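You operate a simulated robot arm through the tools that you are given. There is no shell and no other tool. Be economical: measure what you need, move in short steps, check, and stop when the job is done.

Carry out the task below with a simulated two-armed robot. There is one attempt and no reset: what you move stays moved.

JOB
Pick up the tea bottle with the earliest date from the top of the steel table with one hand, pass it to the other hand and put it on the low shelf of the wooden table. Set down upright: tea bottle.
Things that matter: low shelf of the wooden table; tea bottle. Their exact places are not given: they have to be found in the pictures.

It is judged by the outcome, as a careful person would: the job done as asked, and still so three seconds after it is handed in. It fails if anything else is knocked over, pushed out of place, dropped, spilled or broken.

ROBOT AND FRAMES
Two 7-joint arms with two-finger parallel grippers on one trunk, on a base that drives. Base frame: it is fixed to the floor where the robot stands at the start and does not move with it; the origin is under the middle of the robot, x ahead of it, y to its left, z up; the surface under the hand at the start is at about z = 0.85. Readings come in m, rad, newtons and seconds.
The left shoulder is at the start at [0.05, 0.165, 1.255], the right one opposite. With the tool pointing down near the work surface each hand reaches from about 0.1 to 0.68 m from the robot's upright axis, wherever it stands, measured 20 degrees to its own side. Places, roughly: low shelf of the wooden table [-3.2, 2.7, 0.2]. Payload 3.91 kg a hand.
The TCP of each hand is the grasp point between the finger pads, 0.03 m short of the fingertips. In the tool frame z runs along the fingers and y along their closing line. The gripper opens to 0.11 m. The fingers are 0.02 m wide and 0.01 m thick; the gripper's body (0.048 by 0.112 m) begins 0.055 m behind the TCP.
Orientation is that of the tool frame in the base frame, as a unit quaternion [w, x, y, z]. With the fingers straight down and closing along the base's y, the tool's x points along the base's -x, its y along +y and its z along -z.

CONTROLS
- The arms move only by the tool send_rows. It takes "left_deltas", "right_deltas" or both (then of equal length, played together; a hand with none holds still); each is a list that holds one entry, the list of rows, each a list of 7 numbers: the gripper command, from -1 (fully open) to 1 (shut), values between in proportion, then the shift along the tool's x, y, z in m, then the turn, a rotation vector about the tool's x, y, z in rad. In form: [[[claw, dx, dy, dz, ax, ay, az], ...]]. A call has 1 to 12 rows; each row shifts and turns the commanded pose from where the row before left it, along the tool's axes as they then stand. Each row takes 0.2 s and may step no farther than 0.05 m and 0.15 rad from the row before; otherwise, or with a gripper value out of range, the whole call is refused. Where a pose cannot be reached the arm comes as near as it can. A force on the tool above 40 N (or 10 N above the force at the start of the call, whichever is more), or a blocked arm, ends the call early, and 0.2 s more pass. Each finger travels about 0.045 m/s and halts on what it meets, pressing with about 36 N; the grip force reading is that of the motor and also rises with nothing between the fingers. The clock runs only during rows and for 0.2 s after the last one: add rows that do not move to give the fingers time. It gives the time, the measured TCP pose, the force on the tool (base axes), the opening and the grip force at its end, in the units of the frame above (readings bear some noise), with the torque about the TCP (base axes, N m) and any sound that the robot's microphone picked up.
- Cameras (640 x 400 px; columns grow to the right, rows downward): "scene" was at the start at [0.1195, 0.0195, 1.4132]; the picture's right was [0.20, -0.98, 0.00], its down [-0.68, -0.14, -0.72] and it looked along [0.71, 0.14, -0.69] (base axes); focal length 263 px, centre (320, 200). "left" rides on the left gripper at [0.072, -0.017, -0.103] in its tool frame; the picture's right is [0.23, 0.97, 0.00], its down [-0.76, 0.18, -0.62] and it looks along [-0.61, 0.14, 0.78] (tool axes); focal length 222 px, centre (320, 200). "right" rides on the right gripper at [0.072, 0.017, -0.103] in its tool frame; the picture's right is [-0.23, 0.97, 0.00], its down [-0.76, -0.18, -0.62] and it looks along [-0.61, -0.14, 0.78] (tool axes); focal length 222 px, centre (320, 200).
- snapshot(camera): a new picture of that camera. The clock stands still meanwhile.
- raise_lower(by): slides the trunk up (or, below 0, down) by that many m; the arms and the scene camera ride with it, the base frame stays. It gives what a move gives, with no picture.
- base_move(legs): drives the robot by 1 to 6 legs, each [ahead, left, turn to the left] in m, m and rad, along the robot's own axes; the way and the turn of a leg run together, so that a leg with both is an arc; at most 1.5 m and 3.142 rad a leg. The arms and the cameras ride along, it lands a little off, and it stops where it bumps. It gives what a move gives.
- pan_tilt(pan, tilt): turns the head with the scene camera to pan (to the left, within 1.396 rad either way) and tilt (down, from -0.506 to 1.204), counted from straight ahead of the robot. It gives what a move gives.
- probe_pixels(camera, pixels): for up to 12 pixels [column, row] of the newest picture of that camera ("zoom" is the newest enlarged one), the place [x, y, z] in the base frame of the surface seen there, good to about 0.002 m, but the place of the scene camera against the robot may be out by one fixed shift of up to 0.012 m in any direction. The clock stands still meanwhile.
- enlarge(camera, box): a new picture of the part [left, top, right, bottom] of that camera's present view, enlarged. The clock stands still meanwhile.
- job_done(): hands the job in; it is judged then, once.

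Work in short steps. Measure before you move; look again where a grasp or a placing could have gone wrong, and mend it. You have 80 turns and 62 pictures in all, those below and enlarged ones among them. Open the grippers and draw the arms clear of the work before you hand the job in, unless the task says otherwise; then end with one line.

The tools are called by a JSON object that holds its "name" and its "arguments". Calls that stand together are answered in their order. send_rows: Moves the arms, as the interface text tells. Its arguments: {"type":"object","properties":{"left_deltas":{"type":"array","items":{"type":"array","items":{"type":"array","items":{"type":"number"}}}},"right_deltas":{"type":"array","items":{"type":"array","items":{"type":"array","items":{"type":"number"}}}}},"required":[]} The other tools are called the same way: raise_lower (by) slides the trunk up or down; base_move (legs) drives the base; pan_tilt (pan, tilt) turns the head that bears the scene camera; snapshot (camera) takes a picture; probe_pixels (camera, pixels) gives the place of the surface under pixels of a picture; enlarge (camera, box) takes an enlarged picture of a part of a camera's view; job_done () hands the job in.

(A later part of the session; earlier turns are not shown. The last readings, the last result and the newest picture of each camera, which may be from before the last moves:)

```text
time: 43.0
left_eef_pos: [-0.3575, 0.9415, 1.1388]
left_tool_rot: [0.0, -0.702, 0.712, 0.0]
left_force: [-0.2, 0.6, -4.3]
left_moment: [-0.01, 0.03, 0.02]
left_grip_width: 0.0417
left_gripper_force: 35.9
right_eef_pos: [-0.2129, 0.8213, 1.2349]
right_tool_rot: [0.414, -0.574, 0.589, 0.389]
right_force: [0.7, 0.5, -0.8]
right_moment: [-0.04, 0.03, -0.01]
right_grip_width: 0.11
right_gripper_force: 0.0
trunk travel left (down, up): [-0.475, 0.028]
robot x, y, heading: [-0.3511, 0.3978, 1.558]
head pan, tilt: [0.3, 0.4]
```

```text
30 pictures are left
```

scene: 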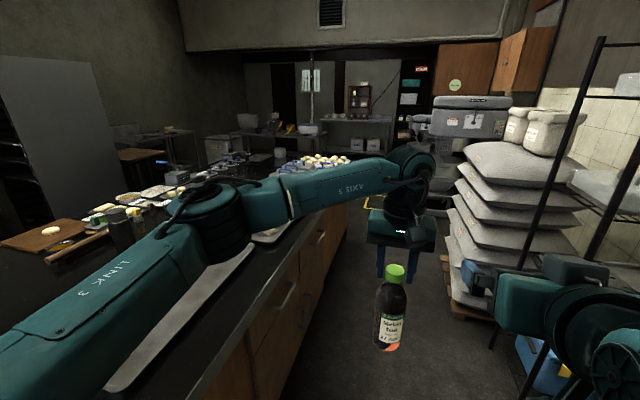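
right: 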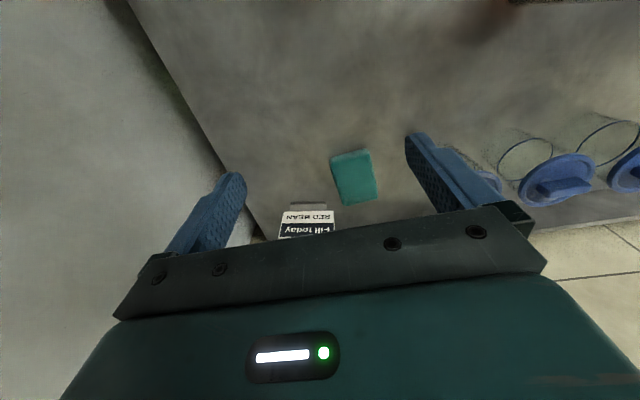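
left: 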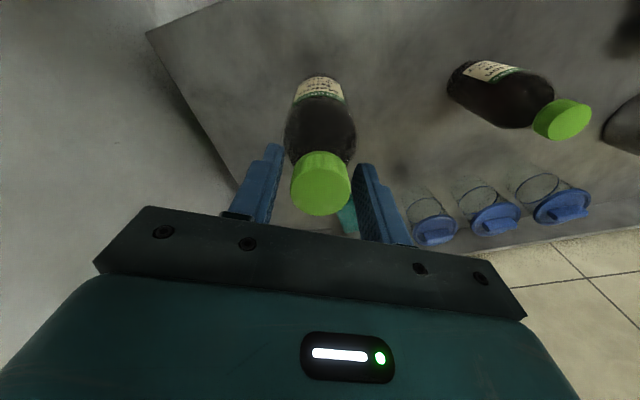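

The counter's near end looks close, with open floor beyond. I look left again and probe counter corners, tall cabinet, and wooden table.

{"name": "pan_tilt", "arguments": {"pan": 1.2, "tilt": 0.35}}

{"name": "snapshot", "arguments": {"camera": "scene"}}

```text
time: 44.2
left_eef_pos: [-0.3566, 0.9408, 1.1385]
left_tool_rot: [0.0, -0.702, 0.712, 0.0]
left_force: [0.0, -0.8, -4.4]
left_moment: [0.0, 0.01, -0.02]
left_grip_width: 0.0415
left_gripper_force: 35.9
right_eef_pos: [-0.2125, 0.8217, 1.2351]
right_tool_rot: [0.415, -0.573, 0.59, 0.389]
right_force: [-0.7, -0.4, -0.2]
right_moment: [-0.03, 0.06, -0.01]
right_grip_width: 0.1099
right_gripper_force: 0.1
trunk travel left (down, up): [-0.475, 0.028]
robot x, y, heading: [-0.3505, 0.4, 1.556]
head pan, tilt: [1.201, 0.351]
```

```text
29 pictures are left
```

scene: 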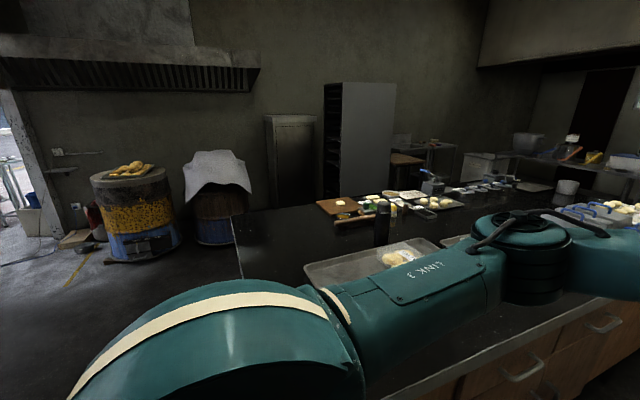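

{"name": "probe_pixels", "arguments": {"camera": "scene", "pixels": [[234, 216], [242, 270], [325, 130], [360, 150], [393, 160], [418, 160], [405, 154], [200, 220], [140, 220], [110, 300], [285, 180], [470, 160]]}}

{"name": "enlarge", "arguments": {"camera": "scene", "box": [370, 120, 530, 220]}}

```text
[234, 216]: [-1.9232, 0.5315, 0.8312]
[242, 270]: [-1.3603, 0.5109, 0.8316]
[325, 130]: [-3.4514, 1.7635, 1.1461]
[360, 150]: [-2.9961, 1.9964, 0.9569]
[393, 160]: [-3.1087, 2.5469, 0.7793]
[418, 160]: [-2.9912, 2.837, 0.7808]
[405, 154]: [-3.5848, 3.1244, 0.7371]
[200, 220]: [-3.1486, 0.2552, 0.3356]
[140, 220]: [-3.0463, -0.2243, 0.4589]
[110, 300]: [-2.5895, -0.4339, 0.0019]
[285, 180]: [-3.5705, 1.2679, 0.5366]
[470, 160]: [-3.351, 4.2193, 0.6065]
```

```text
4.00 times, centred on (450, 170) of scene
```

zoom: 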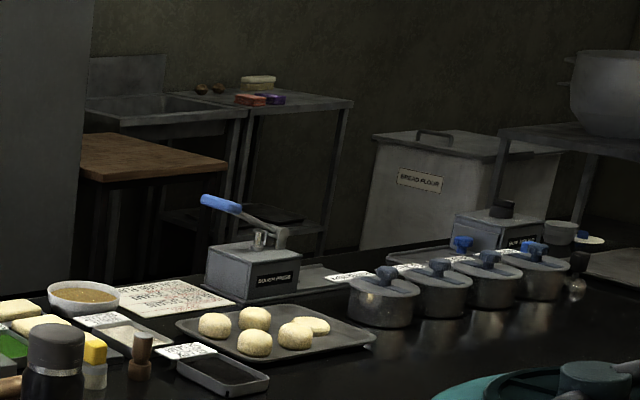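

Counter: x −0.75…−1.93, y from 0.52; the wooden table front is at x≈−2.95, y≈2.3–2.85; the way round the −y end is open. First I do the hand-over here: shift the left hand 0.08 m right and lower the right hand (already pitched ~23° below horizontal) by 0.15 m behind the bottle.

{"name": "send_rows", "arguments": {"right_deltas": [[[-1, 0.0345, 0, 0.0146, 0, 0, 0], [-1, 0.0345, 0, 0.0146, 0, 0, 0], [-1, 0.0345, 0, 0.0146, 0, 0, 0], [-1, 0.0345, 0, 0.0146, 0, 0, 0], [-1, 0, 0, 0, 0, 0, 0]]]}}

{"name": "send_rows", "arguments": {"left_deltas": [[[1, 0, -0.02, 0, 0, 0, 0], [1, 0, -0.02, 0, 0, 0, 0], [1, 0, -0.02, 0, 0, 0, 0], [1, 0, 0, 0, 0, 0, 0]]]}}

{"name": "pan_tilt", "arguments": {"pan": -0.1, "tilt": 0.6}}

{"name": "snapshot", "arguments": {"camera": "scene"}}

```text
time: 44.7
left_eef_pos: [-0.3574, 0.9408, 1.1389]
left_tool_rot: [-0.001, -0.703, 0.711, -0.001]
left_force: [-0.9, -0.5, -4.0]
left_moment: [0.0, 0.01, 0.0]
left_grip_width: 0.0415
left_gripper_force: 36.3
right_eef_pos: [-0.2142, 0.8329, 1.2748]
right_tool_rot: [0.474, -0.518, 0.543, 0.46]
right_force: [0.7, -0.8, 0.4]
right_moment: [-0.03, -0.01, -0.01]
right_grip_width: 0.1101
right_gripper_force: 0.1
right hand out of reach, approached as far as the arm can: row 1
trunk travel left (down, up): [-0.475, 0.028]
robot x, y, heading: [-0.3524, 0.3946, 1.558]
head pan, tilt: [1.201, 0.351]
stopped in row 2 (right hand): the arm was blocked; the commanded pose is now the measured one
```

```text
time: 45.7
left_eef_pos: [-0.299, 0.9413, 1.1391]
left_tool_rot: [-0.001, -0.702, 0.712, 0.0]
left_force: [-28.3, -3.8, -8.0]
left_moment: [0.85, -3.4, -2.49]
left_grip_width: 0.0412
left_gripper_force: 36.1
right_eef_pos: [-0.2114, 0.8314, 1.2741]
right_tool_rot: [0.477, -0.514, 0.546, 0.458]
right_force: [28.7, 3.4, 3.7]
right_moment: [0.17, -0.08, -0.96]
right_grip_width: 0.0962
right_gripper_force: 0.1
trunk travel left (down, up): [-0.475, 0.028]
robot x, y, heading: [-0.3513, 0.3988, 1.554]
head pan, tilt: [1.201, 0.351]
```

```text
time: 47.2
left_eef_pos: [-0.2967, 0.9411, 1.1389]
left_tool_rot: [0.0, -0.702, 0.712, -0.001]
left_force: [-30.3, 1.5, -19.6]
left_moment: [1.15, -3.28, -2.48]
left_grip_width: 0.0411
left_gripper_force: 35.9
right_eef_pos: [-0.2118, 0.8331, 1.2739]
right_tool_rot: [0.476, -0.515, 0.545, 0.46]
right_force: [30.0, -0.5, 14.4]
right_moment: [0.33, 0.52, -0.71]
right_grip_width: 0.0952
right_gripper_force: 0.0
trunk travel left (down, up): [-0.475, 0.028]
robot x, y, heading: [-0.3503, 0.3939, 1.554]
head pan, tilt: [-0.099, 0.6]
```

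```text
27 pictures are left
```

scene: 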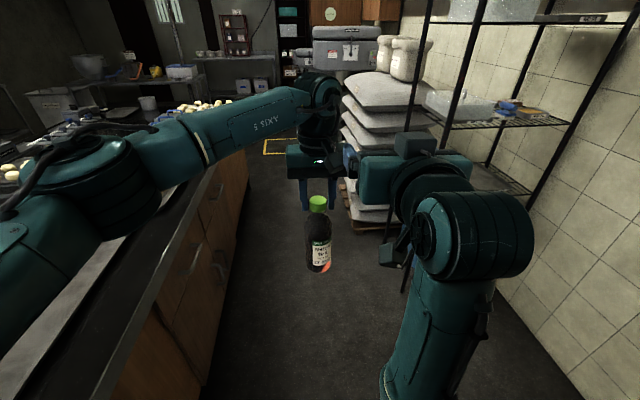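

The right hand only drifted up and touched the left. I shift the left hand 0.12 m back to the left, then extend the right hand forward where it previously moved freely.

{"name": "send_rows", "arguments": {"left_deltas": [[[1, 0, 0.03, 0, 0, 0, 0], [1, 0, 0.04, 0, 0, 0, 0], [1, 0, 0.04, 0, 0, 0, 0], [1, 0, 0.03, 0, 0, 0, 0], [1, 0, 0, 0, 0, 0, 0]]]}}

{"name": "send_rows", "arguments": {"right_deltas": [[[-1, 0, 0, 0.04, 0, 0.1, 0], [-1, 0, -0.01, 0.04, 0, 0.1, 0], [-1, 0, -0.02, 0.04, 0, 0.1, 0], [-1, 0, -0.02, 0, 0, 0.1, 0], [-1, 0, 0, 0, 0, 0, 0]]]}}

{"name": "snapshot", "arguments": {"camera": "scene"}}

```text
time: 48.4
left_eef_pos: [-0.4363, 0.9418, 1.1388]
left_tool_rot: [0.0, -0.702, 0.712, 0.0]
left_force: [0.4, -0.1, -3.7]
left_moment: [0.0, 0.02, 0.01]
left_grip_width: 0.0403
left_gripper_force: 35.8
right_eef_pos: [-0.2124, 0.8322, 1.273]
right_tool_rot: [0.473, -0.519, 0.542, 0.461]
right_force: [0.1, 0.6, 0.1]
right_moment: [-0.02, -0.03, -0.01]
right_grip_width: 0.1101
right_gripper_force: 0.0
trunk travel left (down, up): [-0.475, 0.028]
robot x, y, heading: [-0.3514, 0.4, 1.557]
head pan, tilt: [-0.099, 0.6]
```

```text
time: 49.6
left_eef_pos: [-0.4371, 0.9428, 1.1404]
left_tool_rot: [0.001, -0.702, 0.712, -0.001]
left_force: [-0.7, 0.3, -3.8]
left_moment: [0.02, 0.02, 0.03]
left_grip_width: 0.0397
left_gripper_force: 36.1
right_eef_pos: [-0.1597, 0.9492, 1.2454]
right_tool_rot: [0.355, -0.601, 0.626, 0.348]
right_force: [-0.4, 0.2, 0.1]
right_moment: [0.01, 0.01, 0.01]
right_grip_width: 0.11
right_gripper_force: 0.1
trunk travel left (down, up): [-0.475, 0.028]
robot x, y, heading: [-0.3508, 0.3986, 1.558]
head pan, tilt: [-0.099, 0.6]
```

```text
26 pictures are left
```

scene: 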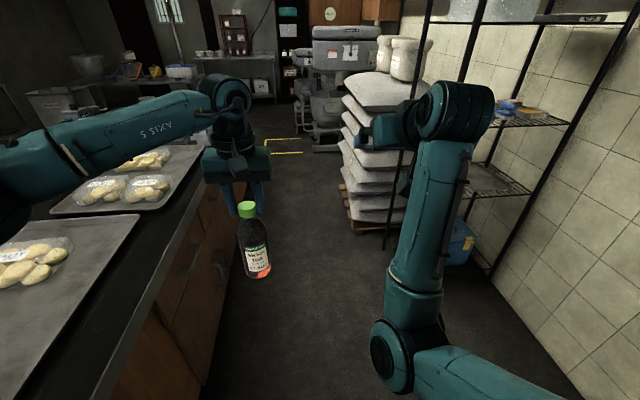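

The right arm moves freely now. The left opening crept to 0.0397, so I check the bottle's grip closely.

{"name": "enlarge", "arguments": {"camera": "scene", "box": [190, 140, 310, 290]}}

{"name": "probe_pixels", "arguments": {"camera": "scene", "pixels": [[249, 205], [247, 202], [257, 275], [253, 228], [248, 212]]}}

```text
2.67 times, centred on (250, 215) of scene
```

zoom: 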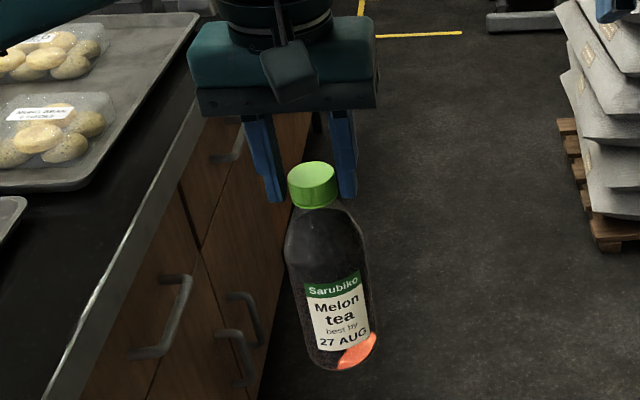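

```text
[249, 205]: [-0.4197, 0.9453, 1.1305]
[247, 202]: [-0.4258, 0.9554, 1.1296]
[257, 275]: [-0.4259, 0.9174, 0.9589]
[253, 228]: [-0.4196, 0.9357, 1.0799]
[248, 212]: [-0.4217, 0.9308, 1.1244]
```

The cap is still held over ~20 mm. I lower the right hand 0.16 m and begin yawing it left so it can come at the bottle's body from the right.

{"name": "send_rows", "arguments": {"right_deltas": [[[-1, 0.0346, 0, 0.02, 0, 0, 0], [-1, 0.0346, 0, 0.02, 0, 0, 0], [-1, 0.0346, 0, 0.02, 0, 0, 0], [-1, 0.0346, 0, 0.02, 0, 0, 0], [-1, 0, 0, 0, -0.12, 0, -0.07], [-1, 0, 0, 0, -0.12, 0, -0.07], [-1, 0, 0, 0, -0.12, 0, -0.07], [-1, 0, 0, 0, -0.12, 0, -0.07], [-1, 0, 0, 0, -0.12, 0, -0.07], [-1, 0, 0, 0, -0.12, 0, -0.07], [-1, 0, 0, 0, 0, 0, 0]]]}}

{"name": "snapshot", "arguments": {"camera": "scene"}}

```text
time: 52.0
left_eef_pos: [-0.436, 0.9424, 1.1383]
left_tool_rot: [-0.001, -0.702, 0.712, -0.001]
left_force: [-0.1, -0.1, -3.8]
left_moment: [0.02, -0.01, 0.01]
left_grip_width: 0.0399
left_gripper_force: 36.0
right_eef_pos: [-0.1623, 0.9473, 1.0865]
right_tool_rot: [-0.186, 0.802, -0.327, -0.465]
right_force: [-1.0, 0.4, 0.3]
right_moment: [0.01, 0.01, -0.03]
right_grip_width: 0.1098
right_gripper_force: 0.1
trunk travel left (down, up): [-0.475, 0.028]
robot x, y, heading: [-0.3525, 0.3959, 1.563]
head pan, tilt: [-0.099, 0.6]
```

```text
24 pictures are left
```

scene: 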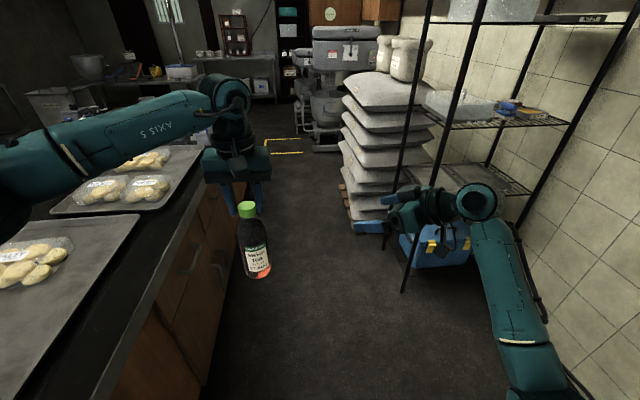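

The right arm moved cleanly to (−0.162,0.947,1.087). I bring the bottle 0.06 m to the right and put the right hand 0.14 m before the bottle body along its axis.

{"name": "send_rows", "arguments": {"left_deltas": [[[1, 0, -0.02, 0, 0, 0, 0], [1, 0, -0.02, 0, 0, 0, 0], [1, 0, -0.02, 0, 0, 0, 0], [1, 0, 0, 0, 0, 0, 0], [1, 0, 0, 0, 0, 0, 0]]], "right_deltas": [[[-1, -0.0075, 0.038, 0.0041, 0, 0, 0], [-1, -0.0075, 0.038, 0.0041, 0, 0, 0], [-1, -0.0075, 0.038, 0.0041, 0, 0, 0], [-1, -0.0075, 0.038, 0.0041, 0, 0, 0], [-1, 0, 0, 0, 0, 0, 0]]]}}

{"name": "snapshot", "arguments": {"camera": "right"}}

{"name": "snapshot", "arguments": {"camera": "scene"}}

```text
time: 53.2
left_eef_pos: [-0.3766, 0.9415, 1.1386]
left_tool_rot: [-0.001, -0.702, 0.712, -0.001]
left_force: [0.1, -0.7, -4.8]
left_moment: [0.03, 0.01, -0.01]
left_grip_width: 0.0391
left_gripper_force: 35.9
right_eef_pos: [-0.2876, 0.8583, 1.1054]
right_tool_rot: [-0.187, 0.801, -0.328, -0.465]
right_force: [0.0, -0.3, -0.5]
right_moment: [0.0, 0.03, -0.01]
right_grip_width: 0.1103
right_gripper_force: 0.1
trunk travel left (down, up): [-0.475, 0.028]
robot x, y, heading: [-0.3506, 0.3934, 1.556]
head pan, tilt: [-0.099, 0.6]
```

```text
23 pictures are left
```

right: 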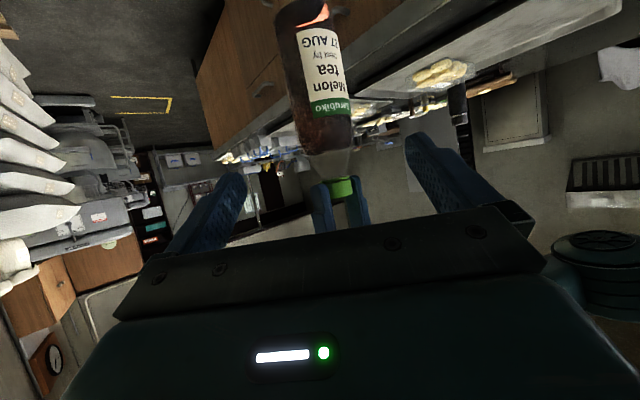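

```text
22 pictures are left
```

scene: 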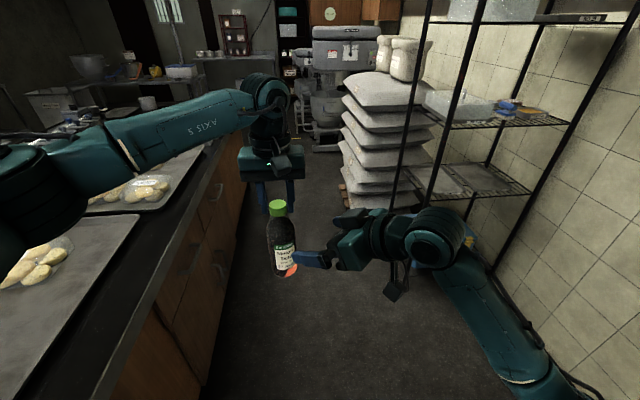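

The bottle lies ahead of the open right fingers. I probe its body in the right camera to verify its axis and cap height.

{"name": "probe_pixels", "arguments": {"camera": "right", "pixels": [[322, 85], [345, 115], [300, 120], [343, 187], [325, 108], [310, 20], [290, 60], [337, 60]]}}

```text
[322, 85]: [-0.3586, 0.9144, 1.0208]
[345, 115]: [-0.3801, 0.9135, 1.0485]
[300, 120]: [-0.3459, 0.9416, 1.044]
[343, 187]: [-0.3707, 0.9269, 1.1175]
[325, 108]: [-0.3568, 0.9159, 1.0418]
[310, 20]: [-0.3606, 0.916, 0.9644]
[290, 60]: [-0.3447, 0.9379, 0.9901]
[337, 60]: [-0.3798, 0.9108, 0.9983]
```

Axis ≈(−0.377,0.938). I advance 0.139 m along the tool axis to bracket the body, then close the right hand.

{"name": "send_rows", "arguments": {"right_deltas": [[[-1, 0.001, 0.005, 0.03, 0, 0, 0], [-1, 0, 0, 0.03, 0, 0, 0], [-1, 0, 0, 0.03, 0, 0, 0], [-1, 0, 0, 0.03, 0, 0, 0], [-1, 0, 0, 0.019, 0, 0, 0], [-1, 0, 0, 0, 0, 0, 0]]]}}

{"name": "enlarge", "arguments": {"camera": "scene", "box": [220, 130, 360, 300]}}

{"name": "snapshot", "arguments": {"camera": "right"}}

```text
time: 54.6
left_eef_pos: [-0.3762, 0.9402, 1.1386]
left_tool_rot: [0.0, -0.703, 0.712, -0.001]
left_force: [0.8, 0.1, -4.0]
left_moment: [0.0, 0.03, 0.0]
left_grip_width: 0.0392
left_gripper_force: 36.1
right_eef_pos: [-0.3772, 0.9398, 1.0339]
right_tool_rot: [-0.187, 0.801, -0.328, -0.464]
right_force: [-0.7, 0.1, -0.3]
right_moment: [-0.01, 0.0, 0.0]
right_grip_width: 0.1098
right_gripper_force: 0.1
trunk travel left (down, up): [-0.475, 0.028]
robot x, y, heading: [-0.3512, 0.4005, 1.556]
head pan, tilt: [-0.099, 0.6]
```

```text
2.35 times, centred on (290, 215) of scene
```

zoom: 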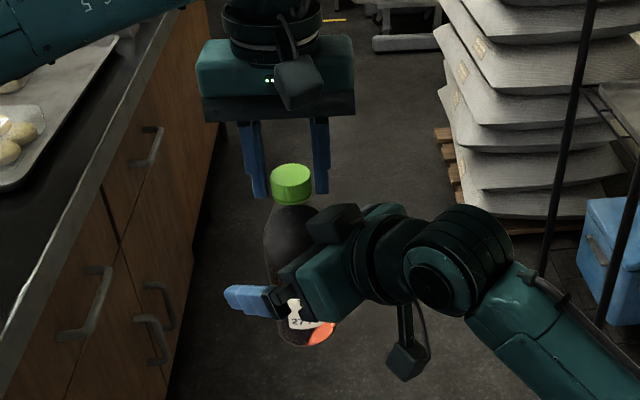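

```text
20 pictures are left
```

right: 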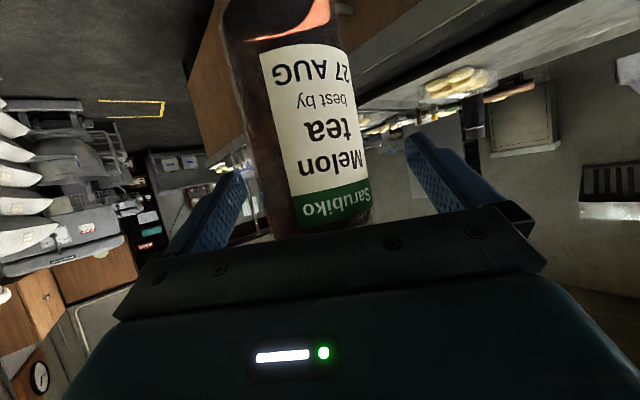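

Bottle is bracketed, nearly centred. I close the right hand on the body while the left still holds.

{"name": "send_rows", "arguments": {"right_deltas": [[[0, 0, 0, 0, 0, 0, 0], [0, 0, 0, 0, 0, 0, 0], [0.5, 0, 0, 0, 0, 0, 0], [1, 0, 0, 0, 0, 0, 0], [1, 0, 0, 0, 0, 0, 0], [1, 0, 0, 0, 0, 0, 0], [1, 0, 0, 0, 0, 0, 0]]]}}

{"name": "snapshot", "arguments": {"camera": "right"}}

```text
time: 56.2
left_eef_pos: [-0.3762, 0.9404, 1.1393]
left_tool_rot: [0.0, -0.702, 0.712, -0.002]
left_force: [-6.1, -10.7, -0.9]
left_moment: [-0.68, 0.17, -0.04]
left_grip_width: 0.0391
left_gripper_force: 36.1
right_eef_pos: [-0.377, 0.9398, 1.0351]
right_tool_rot: [-0.187, 0.801, -0.329, -0.464]
right_force: [5.0, 11.1, 0.1]
right_moment: [-0.47, 0.37, 0.04]
right_grip_width: 0.061
right_gripper_force: 35.9
trunk travel left (down, up): [-0.475, 0.028]
robot x, y, heading: [-0.3554, 0.3996, 1.558]
head pan, tilt: [-0.099, 0.6]
```

```text
19 pictures are left
```

right: 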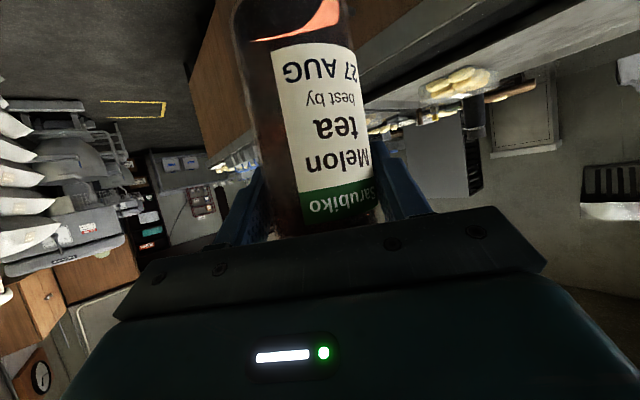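

The right hand grips the body at 0.061. I open the left hand and raise it clear.

{"name": "send_rows", "arguments": {"left_deltas": [[[0, 0, 0, 0, 0, 0, 0], [-0.5, 0, 0, 0, 0, 0, 0], [-1, 0, 0, 0, 0, 0, 0], [-1, 0, 0, -0.02, 0, 0, 0], [-1, 0, 0, -0.03, 0, 0, 0], [-1, 0, 0, -0.03, 0, 0, 0], [-1, 0, 0.04, 0, 0, 0, 0], [-1, 0, 0.04, 0, 0, 0, 0], [-1, 0, 0.04, 0, 0, 0, 0], [-1, 0, 0, 0, 0, 0, 0]]]}}

{"name": "snapshot", "arguments": {"camera": "scene"}}

```text
time: 58.4
left_eef_pos: [-0.4956, 0.9429, 1.2194]
left_tool_rot: [-0.001, -0.702, 0.713, -0.001]
left_force: [-1.6, -0.7, 0.2]
left_moment: [-0.01, 0.02, 0.01]
left_grip_width: 0.1098
left_gripper_force: 0.1
right_eef_pos: [-0.3766, 0.9392, 1.0347]
right_tool_rot: [-0.187, 0.801, -0.328, -0.465]
right_force: [1.3, 0.0, 0.3]
right_moment: [-0.01, -0.03, 0.0]
right_grip_width: 0.0614
right_gripper_force: 35.8
trunk travel left (down, up): [-0.475, 0.028]
robot x, y, heading: [-0.353, 0.3974, 1.558]
head pan, tilt: [-0.099, 0.6]
```

```text
18 pictures are left
```

scene: 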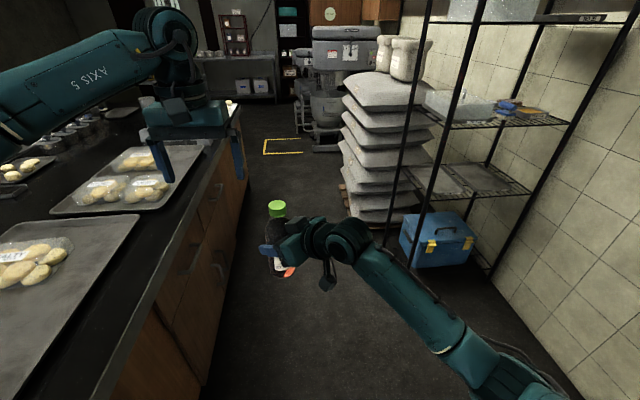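

The right hand holds the bottle alone. Route: turn right 0.55, back off diagonally 0.6 m past the counter's corner, then look around for the cart and lane.

{"name": "base_move", "arguments": {"legs": [[0, 0, -0.55], [-0.6, 0, 0]]}}

{"name": "pan_tilt", "arguments": {"pan": 1.39, "tilt": 0.5}}

{"name": "base_move", "arguments": {"legs": [[0, 0, 0.9]]}}

{"name": "snapshot", "arguments": {"camera": "scene"}}

```text
time: 63.3
left_eef_pos: [-0.5111, 0.4278, 1.219]
left_tool_rot: [0.0, -0.48, 0.877, -0.001]
left_force: [-0.3, 0.0, -0.3]
left_moment: [0.03, 0.02, 0.01]
left_grip_width: 0.1102
left_gripper_force: 0.1
right_eef_pos: [-0.4119, 0.3625, 1.0367]
right_tool_rot: [-0.307, 0.681, -0.535, -0.395]
right_force: [-0.8, -0.2, 0.8]
right_moment: [0.01, 0.03, 0.02]
right_grip_width: 0.0613
right_gripper_force: 36.0
trunk travel left (down, up): [-0.475, 0.028]
robot x, y, heading: [-0.6754, -0.1118, 1.005]
head pan, tilt: [-0.099, 0.6]
```

```text
time: 64.9
left_eef_pos: [-0.5114, 0.4294, 1.2179]
left_tool_rot: [-0.001, -0.481, 0.877, 0.0]
left_force: [-0.8, 0.3, 0.5]
left_moment: [0.0, 0.03, -0.01]
left_grip_width: 0.1099
left_gripper_force: 0.2
right_eef_pos: [-0.4122, 0.3632, 1.0347]
right_tool_rot: [-0.307, 0.681, -0.533, -0.397]
right_force: [0.1, -0.2, -0.5]
right_moment: [-0.02, 0.01, 0.02]
right_grip_width: 0.0612
right_gripper_force: 36.2
trunk travel left (down, up): [-0.475, 0.028]
robot x, y, heading: [-0.6787, -0.1129, 1.004]
head pan, tilt: [1.389, 0.499]
```

```text
time: 67.6
left_eef_pos: [-0.9983, 0.3524, 1.219]
left_tool_rot: [0.0, 0.815, -0.579, 0.001]
left_force: [0.0, 0.4, 1.1]
left_moment: [-0.03, 0.0, -0.02]
left_grip_width: 0.11
left_gripper_force: 0.1
right_eef_pos: [-0.8848, 0.3885, 1.0343]
right_tool_rot: [-0.104, 0.846, -0.184, -0.49]
right_force: [0.7, 0.7, -0.8]
right_moment: [0.01, -0.01, 0.0]
right_grip_width: 0.0611
right_gripper_force: 35.7
trunk travel left (down, up): [-0.475, 0.028]
robot x, y, heading: [-0.6761, -0.1143, 1.907]
head pan, tilt: [1.389, 0.499]
```

```text
17 pictures are left
```

scene: 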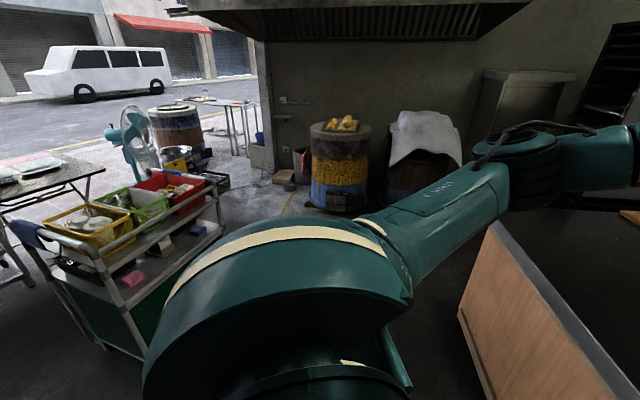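

The lane toward −x lies between the cart and the counter. I probe the cart's near corners, barrels and the counter corner.

{"name": "probe_pixels", "arguments": {"camera": "scene", "pixels": [[215, 185], [120, 285], [140, 340], [210, 240], [340, 200], [420, 195], [495, 225], [460, 310], [300, 210], [280, 220]]}}

```text
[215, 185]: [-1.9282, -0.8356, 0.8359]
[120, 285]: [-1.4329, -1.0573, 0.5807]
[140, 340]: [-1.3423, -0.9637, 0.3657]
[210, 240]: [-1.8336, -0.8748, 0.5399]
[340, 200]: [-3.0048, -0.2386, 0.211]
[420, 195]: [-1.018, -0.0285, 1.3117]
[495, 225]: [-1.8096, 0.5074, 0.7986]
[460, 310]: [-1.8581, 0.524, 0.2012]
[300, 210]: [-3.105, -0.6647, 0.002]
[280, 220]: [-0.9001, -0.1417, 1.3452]
```

Cart edge y≈−0.83, counter end y≈0.51, barrels at x≈−2.9. Before entering the 1 m aisle I measure my own arms' widths: left elbow here and right elbow with a look right.

{"name": "probe_pixels", "arguments": {"camera": "scene", "pixels": [[520, 145], [520, 180], [490, 170], [560, 175], [600, 150]]}}

{"name": "pan_tilt", "arguments": {"pan": -0.5, "tilt": 0.8}}

{"name": "snapshot", "arguments": {"camera": "scene"}}

```text
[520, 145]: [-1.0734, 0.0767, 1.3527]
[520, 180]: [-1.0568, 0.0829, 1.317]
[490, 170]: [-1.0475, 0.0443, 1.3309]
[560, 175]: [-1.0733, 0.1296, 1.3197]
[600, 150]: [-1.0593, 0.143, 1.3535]
```

```text
time: 69.5
left_eef_pos: [-0.9976, 0.3517, 1.2188]
left_tool_rot: [0.001, 0.815, -0.58, 0.001]
left_force: [-0.2, -1.0, 0.6]
left_moment: [-0.01, -0.02, -0.02]
left_grip_width: 0.1101
left_gripper_force: 0.0
right_eef_pos: [-0.8839, 0.3893, 1.0337]
right_tool_rot: [-0.104, 0.846, -0.185, -0.49]
right_force: [0.1, 0.0, -0.1]
right_moment: [-0.01, -0.01, -0.03]
right_grip_width: 0.061
right_gripper_force: 35.9
trunk travel left (down, up): [-0.475, 0.028]
robot x, y, heading: [-0.6754, -0.1165, 1.905]
head pan, tilt: [-0.499, 0.799]
```

```text
16 pictures are left
```

scene: 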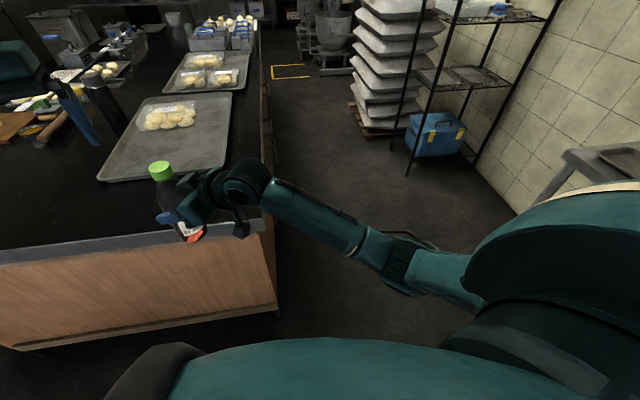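

{"name": "probe_pixels", "arguments": {"camera": "scene", "pixels": [[400, 265], [420, 275], [460, 275], [340, 235], [245, 180], [240, 225]]}}

{"name": "enlarge", "arguments": {"camera": "scene", "box": [120, 140, 260, 260]}}

```text
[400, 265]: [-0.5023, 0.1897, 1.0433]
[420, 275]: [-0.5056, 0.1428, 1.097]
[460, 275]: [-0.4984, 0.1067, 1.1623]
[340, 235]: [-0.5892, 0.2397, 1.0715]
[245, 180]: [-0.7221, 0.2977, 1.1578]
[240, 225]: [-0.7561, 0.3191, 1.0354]
```

```text
3.33 times, centred on (190, 200) of scene
```

zoom: 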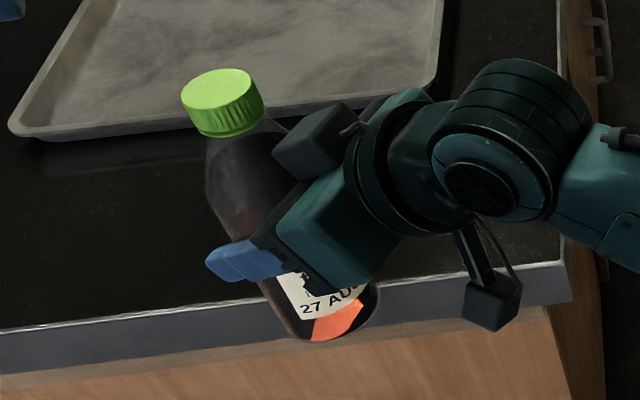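

Right elbow is only 0.26 m out, left 0.33 m: the aisle is wide enough. I face −x, drive 1.2 m, turn right to face +y, and strafe left 0.57 m into the aisle line.

{"name": "base_move", "arguments": {"legs": [[0, 0, 1.235], [1.2, 0, 0], [0, 0, -1.57], [0, 0.57, 0]]}}

{"name": "pan_tilt", "arguments": {"pan": 0.1, "tilt": 0.45}}

{"name": "snapshot", "arguments": {"camera": "scene"}}

```text
time: 87.5
left_eef_pos: [-2.598, 0.4247, 1.2193]
left_tool_rot: [0.001, 0.71, -0.704, 0.0]
left_force: [-0.5, 0.3, 1.1]
left_moment: [-0.01, -0.01, -0.02]
left_grip_width: 0.1101
left_gripper_force: 0.1
right_eef_pos: [-2.4777, 0.4238, 1.0334]
right_tool_rot: [-0.183, 0.804, -0.321, -0.465]
right_force: [-0.4, 0.7, 0.3]
right_moment: [0.03, -0.02, -0.02]
right_grip_width: 0.0611
right_gripper_force: 35.8
trunk travel left (down, up): [-0.475, 0.028]
robot x, y, heading: [-2.4421, -0.1178, 1.572]
head pan, tilt: [-0.499, 0.799]
```

```text
time: 88.5
left_eef_pos: [-2.5962, 0.4249, 1.2192]
left_tool_rot: [0.001, 0.71, -0.704, 0.001]
left_force: [-0.9, 0.5, 0.1]
left_moment: [0.03, 0.01, 0.03]
left_grip_width: 0.1102
left_gripper_force: 0.2
right_eef_pos: [-2.4776, 0.423, 1.0333]
right_tool_rot: [-0.182, 0.804, -0.321, -0.466]
right_force: [0.4, 0.0, -0.1]
right_moment: [0.0, 0.0, -0.03]
right_grip_width: 0.0608
right_gripper_force: 36.0
trunk travel left (down, up): [-0.475, 0.028]
robot x, y, heading: [-2.4403, -0.1185, 1.581]
head pan, tilt: [0.099, 0.45]
```

```text
14 pictures are left
```

scene: 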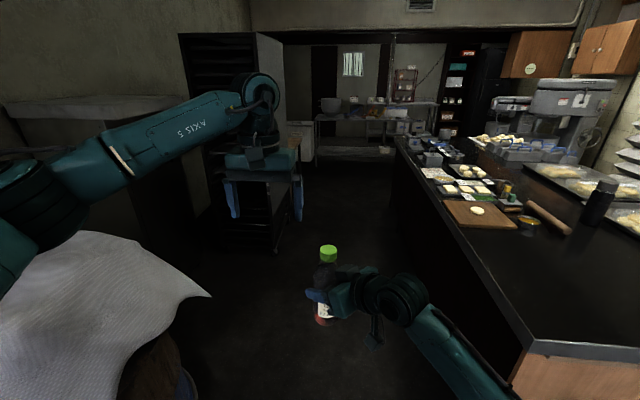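

The aisle is in view; the open rack stands left at (270,240). I probe its edge and the counter edge.

{"name": "probe_pixels", "arguments": {"camera": "scene", "pixels": [[275, 245], [283, 100], [258, 60], [405, 170], [470, 300], [297, 165], [300, 140], [340, 230], [305, 150], [235, 220], [90, 290], [200, 290]]}}

```text
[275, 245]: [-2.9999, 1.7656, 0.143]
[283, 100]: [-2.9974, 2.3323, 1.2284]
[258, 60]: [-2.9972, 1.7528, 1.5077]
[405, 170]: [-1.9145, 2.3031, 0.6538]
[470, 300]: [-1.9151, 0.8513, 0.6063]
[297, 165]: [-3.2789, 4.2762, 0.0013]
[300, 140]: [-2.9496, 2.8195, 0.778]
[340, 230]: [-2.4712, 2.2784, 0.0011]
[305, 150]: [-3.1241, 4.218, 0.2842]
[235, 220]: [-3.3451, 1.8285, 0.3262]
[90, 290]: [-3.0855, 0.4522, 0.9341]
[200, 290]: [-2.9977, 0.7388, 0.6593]
```

Aisle free x −3.0…−1.92. I drive 2.6 m ahead to y≈2.5 and look left at the wooden table and its shelf.

{"name": "base_move", "arguments": {"legs": [[1.3, 0, 0], [1.3, 0, 0]]}}

{"name": "pan_tilt", "arguments": {"pan": 1.3, "tilt": 0.85}}

{"name": "snapshot", "arguments": {"camera": "scene"}}

```text
time: 101.1
left_eef_pos: [-2.5802, 3.0093, 1.2195]
left_tool_rot: [-0.001, -0.702, 0.712, 0.0]
left_force: [-1.2, -0.1, 0.0]
left_moment: [-0.04, -0.01, 0.02]
left_grip_width: 0.11
left_gripper_force: 0.0
right_eef_pos: [-2.4617, 3.0054, 1.0334]
right_tool_rot: [-0.186, 0.802, -0.328, -0.464]
right_force: [-0.5, 0.2, 0.4]
right_moment: [-0.01, 0.0, -0.01]
right_grip_width: 0.061
right_gripper_force: 36.5
trunk travel left (down, up): [-0.475, 0.028]
robot x, y, heading: [-2.438, 2.4629, 1.556]
head pan, tilt: [0.099, 0.45]
```

```text
time: 102.5
left_eef_pos: [-2.5799, 3.0089, 1.2186]
left_tool_rot: [0.0, -0.703, 0.712, 0.0]
left_force: [-0.1, 0.0, 0.4]
left_moment: [-0.01, 0.01, -0.01]
left_grip_width: 0.11
left_gripper_force: 0.0
right_eef_pos: [-2.4617, 3.0045, 1.0333]
right_tool_rot: [-0.186, 0.801, -0.328, -0.465]
right_force: [0.0, 0.0, 0.3]
right_moment: [-0.01, -0.03, -0.01]
right_grip_width: 0.061
right_gripper_force: 36.2
trunk travel left (down, up): [-0.475, 0.028]
robot x, y, heading: [-2.44, 2.4601, 1.559]
head pan, tilt: [1.3, 0.85]
```

```text
13 pictures are left
```

scene: 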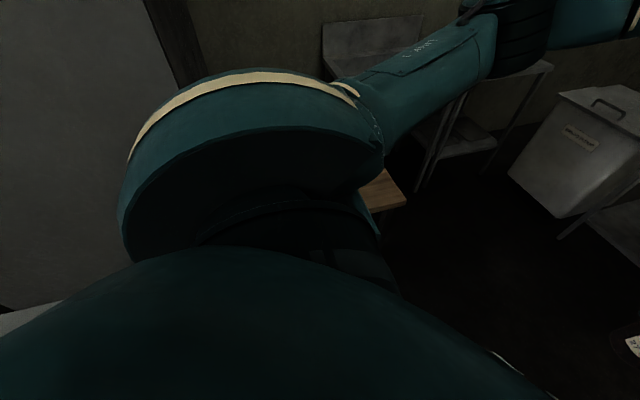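

My own shoulder blocks the view; table corner is at (405,205). I go 0.4 m further and turn left to face the table.

{"name": "base_move", "arguments": {"legs": [[0.4, 0, 0], [0, 0, 1.58]]}}

{"name": "pan_tilt", "arguments": {"pan": 0.15, "tilt": 0.95}}

{"name": "snapshot", "arguments": {"camera": "scene"}}

```text
time: 108.8
left_eef_pos: [-2.9777, 2.72, 1.2182]
left_tool_rot: [0.0, 1.0, -0.006, 0.001]
left_force: [0.5, -0.1, 0.5]
left_moment: [-0.02, 0.02, 0.03]
left_grip_width: 0.11
left_gripper_force: 0.0
right_eef_pos: [-2.9727, 2.8378, 1.0346]
right_tool_rot: [0.195, 0.799, 0.334, -0.46]
right_force: [0.5, -1.0, -0.1]
right_moment: [0.02, 0.02, 0.03]
right_grip_width: 0.0609
right_gripper_force: 35.6
trunk travel left (down, up): [-0.475, 0.028]
robot x, y, heading: [-2.428, 2.8589, 3.132]
head pan, tilt: [1.3, 0.85]
```

```text
time: 110.2
left_eef_pos: [-2.9768, 2.7205, 1.2183]
left_tool_rot: [0.001, 1.0, -0.007, 0.001]
left_force: [0.0, -1.2, 0.0]
left_moment: [0.01, 0.0, 0.01]
left_grip_width: 0.1098
left_gripper_force: 0.0
right_eef_pos: [-2.9728, 2.838, 1.0351]
right_tool_rot: [0.197, 0.799, 0.335, -0.46]
right_force: [0.6, -0.1, -0.2]
right_moment: [0.04, 0.03, -0.02]
right_grip_width: 0.0608
right_gripper_force: 36.6
trunk travel left (down, up): [-0.475, 0.028]
robot x, y, heading: [-2.4333, 2.8651, 3.125]
head pan, tilt: [0.15, 0.949]
```

```text
12 pictures are left
```

scene: 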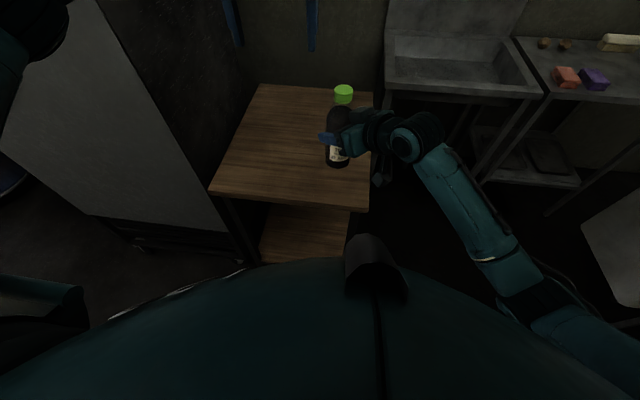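

The small wooden table and its low shelf (305,235) are visible. I probe tabletop edges and shelf.

{"name": "probe_pixels", "arguments": {"camera": "scene", "pixels": [[210, 188], [368, 208], [300, 195], [345, 225], [275, 210], [262, 255], [300, 255], [340, 255], [310, 235], [372, 100], [260, 90], [350, 212]]}}

```text
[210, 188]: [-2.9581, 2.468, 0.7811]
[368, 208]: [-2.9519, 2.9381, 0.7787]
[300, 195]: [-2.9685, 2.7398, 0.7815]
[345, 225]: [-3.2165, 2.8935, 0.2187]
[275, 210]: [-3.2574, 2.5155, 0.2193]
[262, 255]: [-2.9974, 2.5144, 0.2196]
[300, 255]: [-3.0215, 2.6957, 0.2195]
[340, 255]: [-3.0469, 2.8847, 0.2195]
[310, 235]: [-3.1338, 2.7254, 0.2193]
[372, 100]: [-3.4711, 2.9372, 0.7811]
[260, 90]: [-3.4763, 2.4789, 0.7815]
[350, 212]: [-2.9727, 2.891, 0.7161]
```

Table top: x −2.95…−3.47, y 2.47–2.94, z 0.78; shelf z≈0.2195, open from the front. I retract the left hand 0.19 m, and yaw the right hand 0.65 rad rightward so it points at the table.

{"name": "send_rows", "arguments": {"left_deltas": [[[-1, 0.04, 0, 0, 0, 0, 0], [-1, 0.04, 0, 0, 0, 0, 0], [-1, 0.04, 0, 0, 0, 0, 0], [-1, 0.04, 0, 0, 0, 0, 0], [-1, 0.03, 0, 0, 0, 0, 0], [-1, 0, 0, 0, 0, 0, 0]]], "right_deltas": [[[1, 0, 0, 0, 0.113, 0, 0.065], [1, 0, 0, 0, 0.113, 0, 0.065], [1, 0, 0, 0, 0.113, 0, 0.065], [1, 0, 0, 0, 0.113, 0, 0.065], [1, 0, 0, 0, 0.113, 0, 0.065], [1, 0, 0, 0, 0, 0, 0]]]}}

{"name": "base_move", "arguments": {"legs": [[-0.1, 0.1, 0]]}}

{"name": "snapshot", "arguments": {"camera": "scene"}}

```text
time: 111.6
left_eef_pos: [-2.7865, 2.7183, 1.2189]
left_tool_rot: [0.0, 1.0, -0.006, 0.001]
left_force: [0.0, 0.4, -0.1]
left_moment: [-0.02, -0.02, 0.01]
left_grip_width: 0.11
left_gripper_force: 0.0
right_eef_pos: [-2.9731, 2.839, 1.033]
right_tool_rot: [0.037, 0.865, 0.061, -0.497]
right_force: [-0.8, -0.1, 0.4]
right_moment: [-0.02, -0.06, 0.0]
right_grip_width: 0.061
right_gripper_force: 36.5
trunk travel left (down, up): [-0.475, 0.028]
robot x, y, heading: [-2.4352, 2.8647, 3.129]
head pan, tilt: [0.15, 0.949]
```

```text
time: 113.2
left_eef_pos: [-2.6873, 2.6173, 1.2176]
left_tool_rot: [0.0, 1.0, -0.006, 0.001]
left_force: [-0.6, -0.4, 0.0]
left_moment: [0.02, 0.01, 0.02]
left_grip_width: 0.1098
left_gripper_force: 0.0
right_eef_pos: [-2.8736, 2.7378, 1.0343]
right_tool_rot: [0.037, 0.864, 0.062, -0.498]
right_force: [-0.2, 0.7, 0.3]
right_moment: [-0.01, -0.02, 0.0]
right_grip_width: 0.0609
right_gripper_force: 36.1
trunk travel left (down, up): [-0.475, 0.028]
robot x, y, heading: [-2.3371, 2.7601, 3.13]
head pan, tilt: [0.15, 0.949]
```

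```text
11 pictures are left
```

scene: 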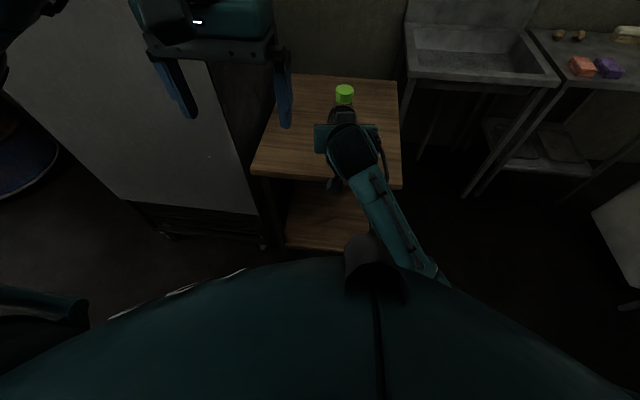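

Bottle axis x≈−2.874 is in front of the table edge (−2.95). I lower the trunk by 0.47 m in two steps.

{"name": "raise_lower", "arguments": {"by": -0.2}}

{"name": "raise_lower", "arguments": {"by": -0.27}}

{"name": "snapshot", "arguments": {"camera": "scene"}}

```text
time: 115.3
left_eef_pos: [-2.6879, 2.6178, 1.0179]
left_tool_rot: [0.0, 1.0, -0.007, 0.001]
left_force: [0.5, -0.4, 0.1]
left_moment: [0.0, -0.02, -0.02]
left_grip_width: 0.1102
left_gripper_force: 0.0
right_eef_pos: [-2.8748, 2.7378, 0.833]
right_tool_rot: [0.038, 0.864, 0.062, -0.497]
right_force: [0.6, -0.5, -0.1]
right_moment: [0.03, -0.02, -0.02]
right_grip_width: 0.061
right_gripper_force: 36.1
trunk travel left (down, up): [-0.275, 0.228]
robot x, y, heading: [-2.3316, 2.7609, 3.124]
head pan, tilt: [0.15, 0.949]
```

```text
time: 117.4
left_eef_pos: [-2.6746, 2.6146, 0.8368]
left_tool_rot: [-0.005, 1.0, -0.007, -0.012]
left_force: [-0.6, 0.5, 0.6]
left_moment: [0.0, 0.02, 0.0]
left_grip_width: 0.1099
left_gripper_force: 0.0
right_eef_pos: [-2.8918, 2.7325, 0.7218]
right_tool_rot: [0.028, 0.827, 0.067, -0.557]
right_force: [0.3, 0.6, 0.9]
right_moment: [0.05, -0.04, 0.01]
right_grip_width: 0.0607
right_gripper_force: 35.8
trunk travel left (down, up): [-0.078, 0.425]
robot x, y, heading: [-2.3299, 2.765, 3.124]
head pan, tilt: [0.15, 0.949]
stopped: the arm was blocked; the commanded pose is now the measured one
```

```text
10 pictures are left
```

scene: 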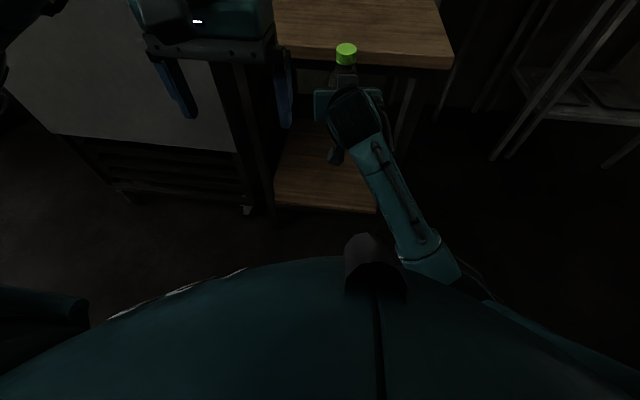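

The lowering stopped: the right elbow seems to rest on the robot's own base and the hand was pitched up ~8°. I raise the trunk 0.12 m, restore the pitch, and lower with the arm instead so that it straightens.

{"name": "raise_lower", "arguments": {"by": 0.12}}

{"name": "send_rows", "arguments": {"right_deltas": [[[1, 0, 0, -0.015, 0, 0.14, 0], [1, 0.0346, 0, 0.02, 0, 0, 0], [1, 0.0346, 0, 0.02, 0, 0, 0], [1, 0.0346, 0, 0.02, 0, 0, 0], [1, 0.0346, 0, 0.02, 0, 0, 0], [1, 0.0346, 0, 0.02, 0, 0, 0], [1, 0, 0, 0, 0, 0, 0]]]}}

```text
time: 118.9
left_eef_pos: [-2.6871, 2.6168, 0.9398]
left_tool_rot: [0.0, 1.0, -0.007, 0.0]
left_force: [0.2, -0.3, 0.7]
left_moment: [0.03, -0.01, 0.01]
left_grip_width: 0.11
left_gripper_force: 0.1
right_eef_pos: [-2.903, 2.7402, 0.8221]
right_tool_rot: [0.027, 0.831, 0.065, -0.552]
right_force: [-0.6, 0.4, 0.9]
right_moment: [0.02, -0.04, 0.0]
right_grip_width: 0.0609
right_gripper_force: 35.6
trunk travel left (down, up): [-0.198, 0.305]
robot x, y, heading: [-2.3299, 2.762, 3.123]
head pan, tilt: [0.15, 0.949]
```

```text
time: 120.2
left_eef_pos: [-2.6859, 2.6176, 0.9415]
left_tool_rot: [0.0, 1.0, -0.007, 0.0]
left_force: [-0.2, 0.4, -0.6]
left_moment: [0.03, 0.0, 0.0]
left_grip_width: 0.1097
left_gripper_force: 0.0
right_eef_pos: [-2.9343, 2.7631, 0.7295]
right_tool_rot: [-0.002, 0.826, 0.077, -0.558]
right_force: [16.1, 1.6, -9.9]
right_moment: [0.0, 0.18, 0.08]
right_grip_width: 0.06
right_gripper_force: 36.5
trunk travel left (down, up): [-0.198, 0.305]
robot x, y, heading: [-2.3315, 2.7633, 3.128]
head pan, tilt: [0.15, 0.949]
stopped in row 6 (right hand): the arm was blocked; the commanded pose is now the measured one
```

The hand drifted forward and the bottle touched the table edge (16 N). I back the base 0.04 m, raise the trunk, and strafe right past the table's end where there's free space to reconfigure the arm.

{"name": "base_move", "arguments": {"legs": [[-0.04, 0, 0]]}}

{"name": "raise_lower", "arguments": {"by": 0.15}}

{"name": "base_move", "arguments": {"legs": [[0, -0.45, 0]]}}

{"name": "snapshot", "arguments": {"camera": "scene"}}

```text
time: 121.1
left_eef_pos: [-2.646, 2.6161, 0.9413]
left_tool_rot: [0.0, 1.0, -0.007, 0.0]
left_force: [0.1, -0.7, 0.3]
left_moment: [-0.03, 0.04, -0.03]
left_grip_width: 0.1102
left_gripper_force: 0.1
right_eef_pos: [-2.8947, 2.7633, 0.7333]
right_tool_rot: [-0.001, 0.825, 0.076, -0.56]
right_force: [0.5, -0.7, -3.8]
right_moment: [0.02, -0.01, 0.01]
right_grip_width: 0.0603
right_gripper_force: 36.1
trunk travel left (down, up): [-0.198, 0.305]
robot x, y, heading: [-2.2946, 2.7661, 3.129]
head pan, tilt: [0.15, 0.949]
```

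```text
time: 122.9
left_eef_pos: [-2.6475, 2.6161, 1.0913]
left_tool_rot: [0.0, 1.0, -0.007, 0.0]
left_force: [0.4, -0.5, 0.8]
left_moment: [-0.04, 0.02, -0.01]
left_grip_width: 0.1101
left_gripper_force: 0.0
right_eef_pos: [-2.8938, 2.7642, 0.8827]
right_tool_rot: [-0.001, 0.825, 0.076, -0.561]
right_force: [1.0, 0.2, -4.2]
right_moment: [0.0, -0.04, 0.02]
right_grip_width: 0.0603
right_gripper_force: 35.7
trunk travel left (down, up): [-0.348, 0.155]
robot x, y, heading: [-2.292, 2.7644, 3.132]
head pan, tilt: [0.15, 0.949]
```

```text
time: 127.4
left_eef_pos: [-2.6406, 3.0686, 1.0898]
left_tool_rot: [0.0, 1.0, -0.005, -0.001]
left_force: [-0.5, -0.7, -0.4]
left_moment: [0.0, 0.02, 0.02]
left_grip_width: 0.1101
left_gripper_force: 0.2
right_eef_pos: [-2.8894, 3.2158, 0.8822]
right_tool_rot: [0.0, 0.825, 0.078, -0.56]
right_force: [-0.1, 0.0, -5.6]
right_moment: [-0.04, 0.03, -0.04]
right_grip_width: 0.06
right_gripper_force: 35.6
trunk travel left (down, up): [-0.348, 0.155]
robot x, y, heading: [-2.2851, 3.2157, 3.134]
head pan, tilt: [0.15, 0.949]
```

```text
9 pictures are left
```

scene: 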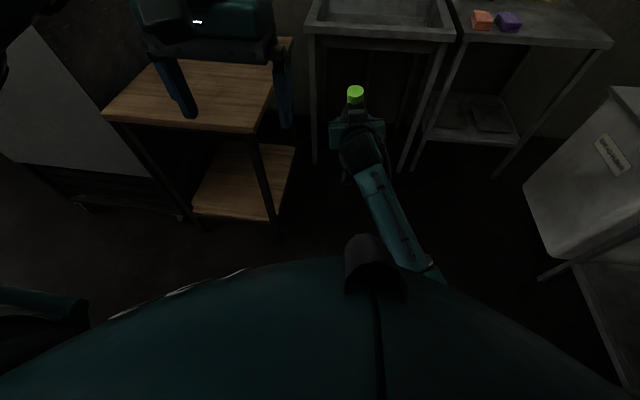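

Free space ahead now. I extend the right arm forward-down (0.3 m down, 0.05 m forward) to straighten it.

{"name": "send_rows", "arguments": {"right_deltas": [[[1, 0.0302, 0, 0.0186, 0, 0, 0], [1, 0.0302, 0, 0.0186, 0, 0, 0], [1, 0.0302, 0, 0.0186, 0, 0, 0], [1, 0.0302, 0, 0.0186, 0, 0, 0], [1, 0.0302, 0, 0.0186, 0, 0, 0], [1, 0.0302, 0, 0.0186, 0, 0, 0], [1, 0.0302, 0, 0.0186, 0, 0, 0], [1, 0.0302, 0, 0.0186, 0, 0, 0], [1, 0, 0, 0, 0, 0, 0]]]}}

```text
time: 128.5
left_eef_pos: [-2.6415, 3.0695, 1.0912]
left_tool_rot: [0.001, 1.0, -0.006, 0.001]
left_force: [0.9, -0.2, -0.1]
left_moment: [-0.01, 0.0, -0.02]
left_grip_width: 0.1103
left_gripper_force: 0.2
right_eef_pos: [-2.9264, 3.3104, 0.7075]
right_tool_rot: [-0.07, 0.825, 0.09, -0.553]
right_force: [-0.7, 0.1, -4.2]
right_moment: [-0.01, -0.03, -0.02]
right_grip_width: 0.0601
right_gripper_force: 35.8
trunk travel left (down, up): [-0.348, 0.155]
robot x, y, heading: [-2.288, 3.2165, 3.128]
head pan, tilt: [0.15, 0.949]
stopped in row 5 (right hand): the arm was blocked; the commanded pose is now the measured one
```

Blocked again, the hand pushed to the right. I look at the right arm's elbow with the head turned right and down.

{"name": "pan_tilt", "arguments": {"pan": -0.6, "tilt": 1.1}}

{"name": "snapshot", "arguments": {"camera": "scene"}}

{"name": "probe_pixels", "arguments": {"camera": "scene", "pixels": [[320, 200], [350, 250], [300, 150], [380, 280], [420, 300], [250, 250], [320, 300], [280, 180], [240, 120]]}}

```text
time: 129.6
left_eef_pos: [-2.642, 3.0701, 1.0909]
left_tool_rot: [0.0, 1.0, -0.005, 0.0]
left_force: [-0.1, -0.2, 0.1]
left_moment: [-0.05, 0.01, -0.04]
left_grip_width: 0.1101
left_gripper_force: 0.1
right_eef_pos: [-2.9261, 3.3085, 0.7088]
right_tool_rot: [-0.069, 0.825, 0.092, -0.553]
right_force: [-0.3, -0.5, -3.8]
right_moment: [-0.02, 0.02, 0.01]
right_grip_width: 0.0603
right_gripper_force: 36.0
trunk travel left (down, up): [-0.348, 0.155]
robot x, y, heading: [-2.2836, 3.2176, 3.132]
head pan, tilt: [-0.6, 1.1]
```

```text
8 pictures are left
```

scene: 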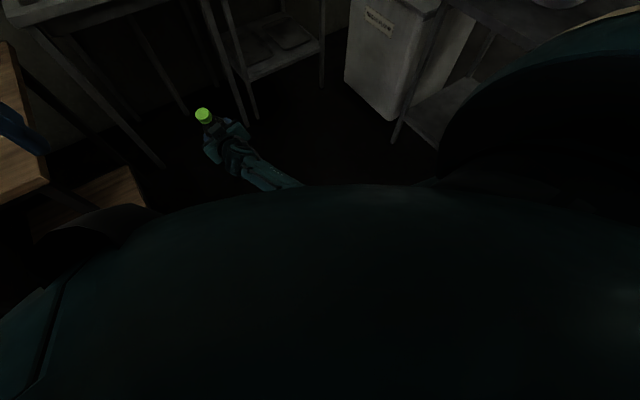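

```text
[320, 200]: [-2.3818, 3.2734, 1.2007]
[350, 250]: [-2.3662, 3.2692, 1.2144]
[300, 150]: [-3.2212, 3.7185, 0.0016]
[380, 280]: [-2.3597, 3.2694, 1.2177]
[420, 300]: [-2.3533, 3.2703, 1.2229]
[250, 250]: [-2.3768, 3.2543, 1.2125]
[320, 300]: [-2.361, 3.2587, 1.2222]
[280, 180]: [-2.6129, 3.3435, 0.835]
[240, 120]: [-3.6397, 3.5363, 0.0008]
```

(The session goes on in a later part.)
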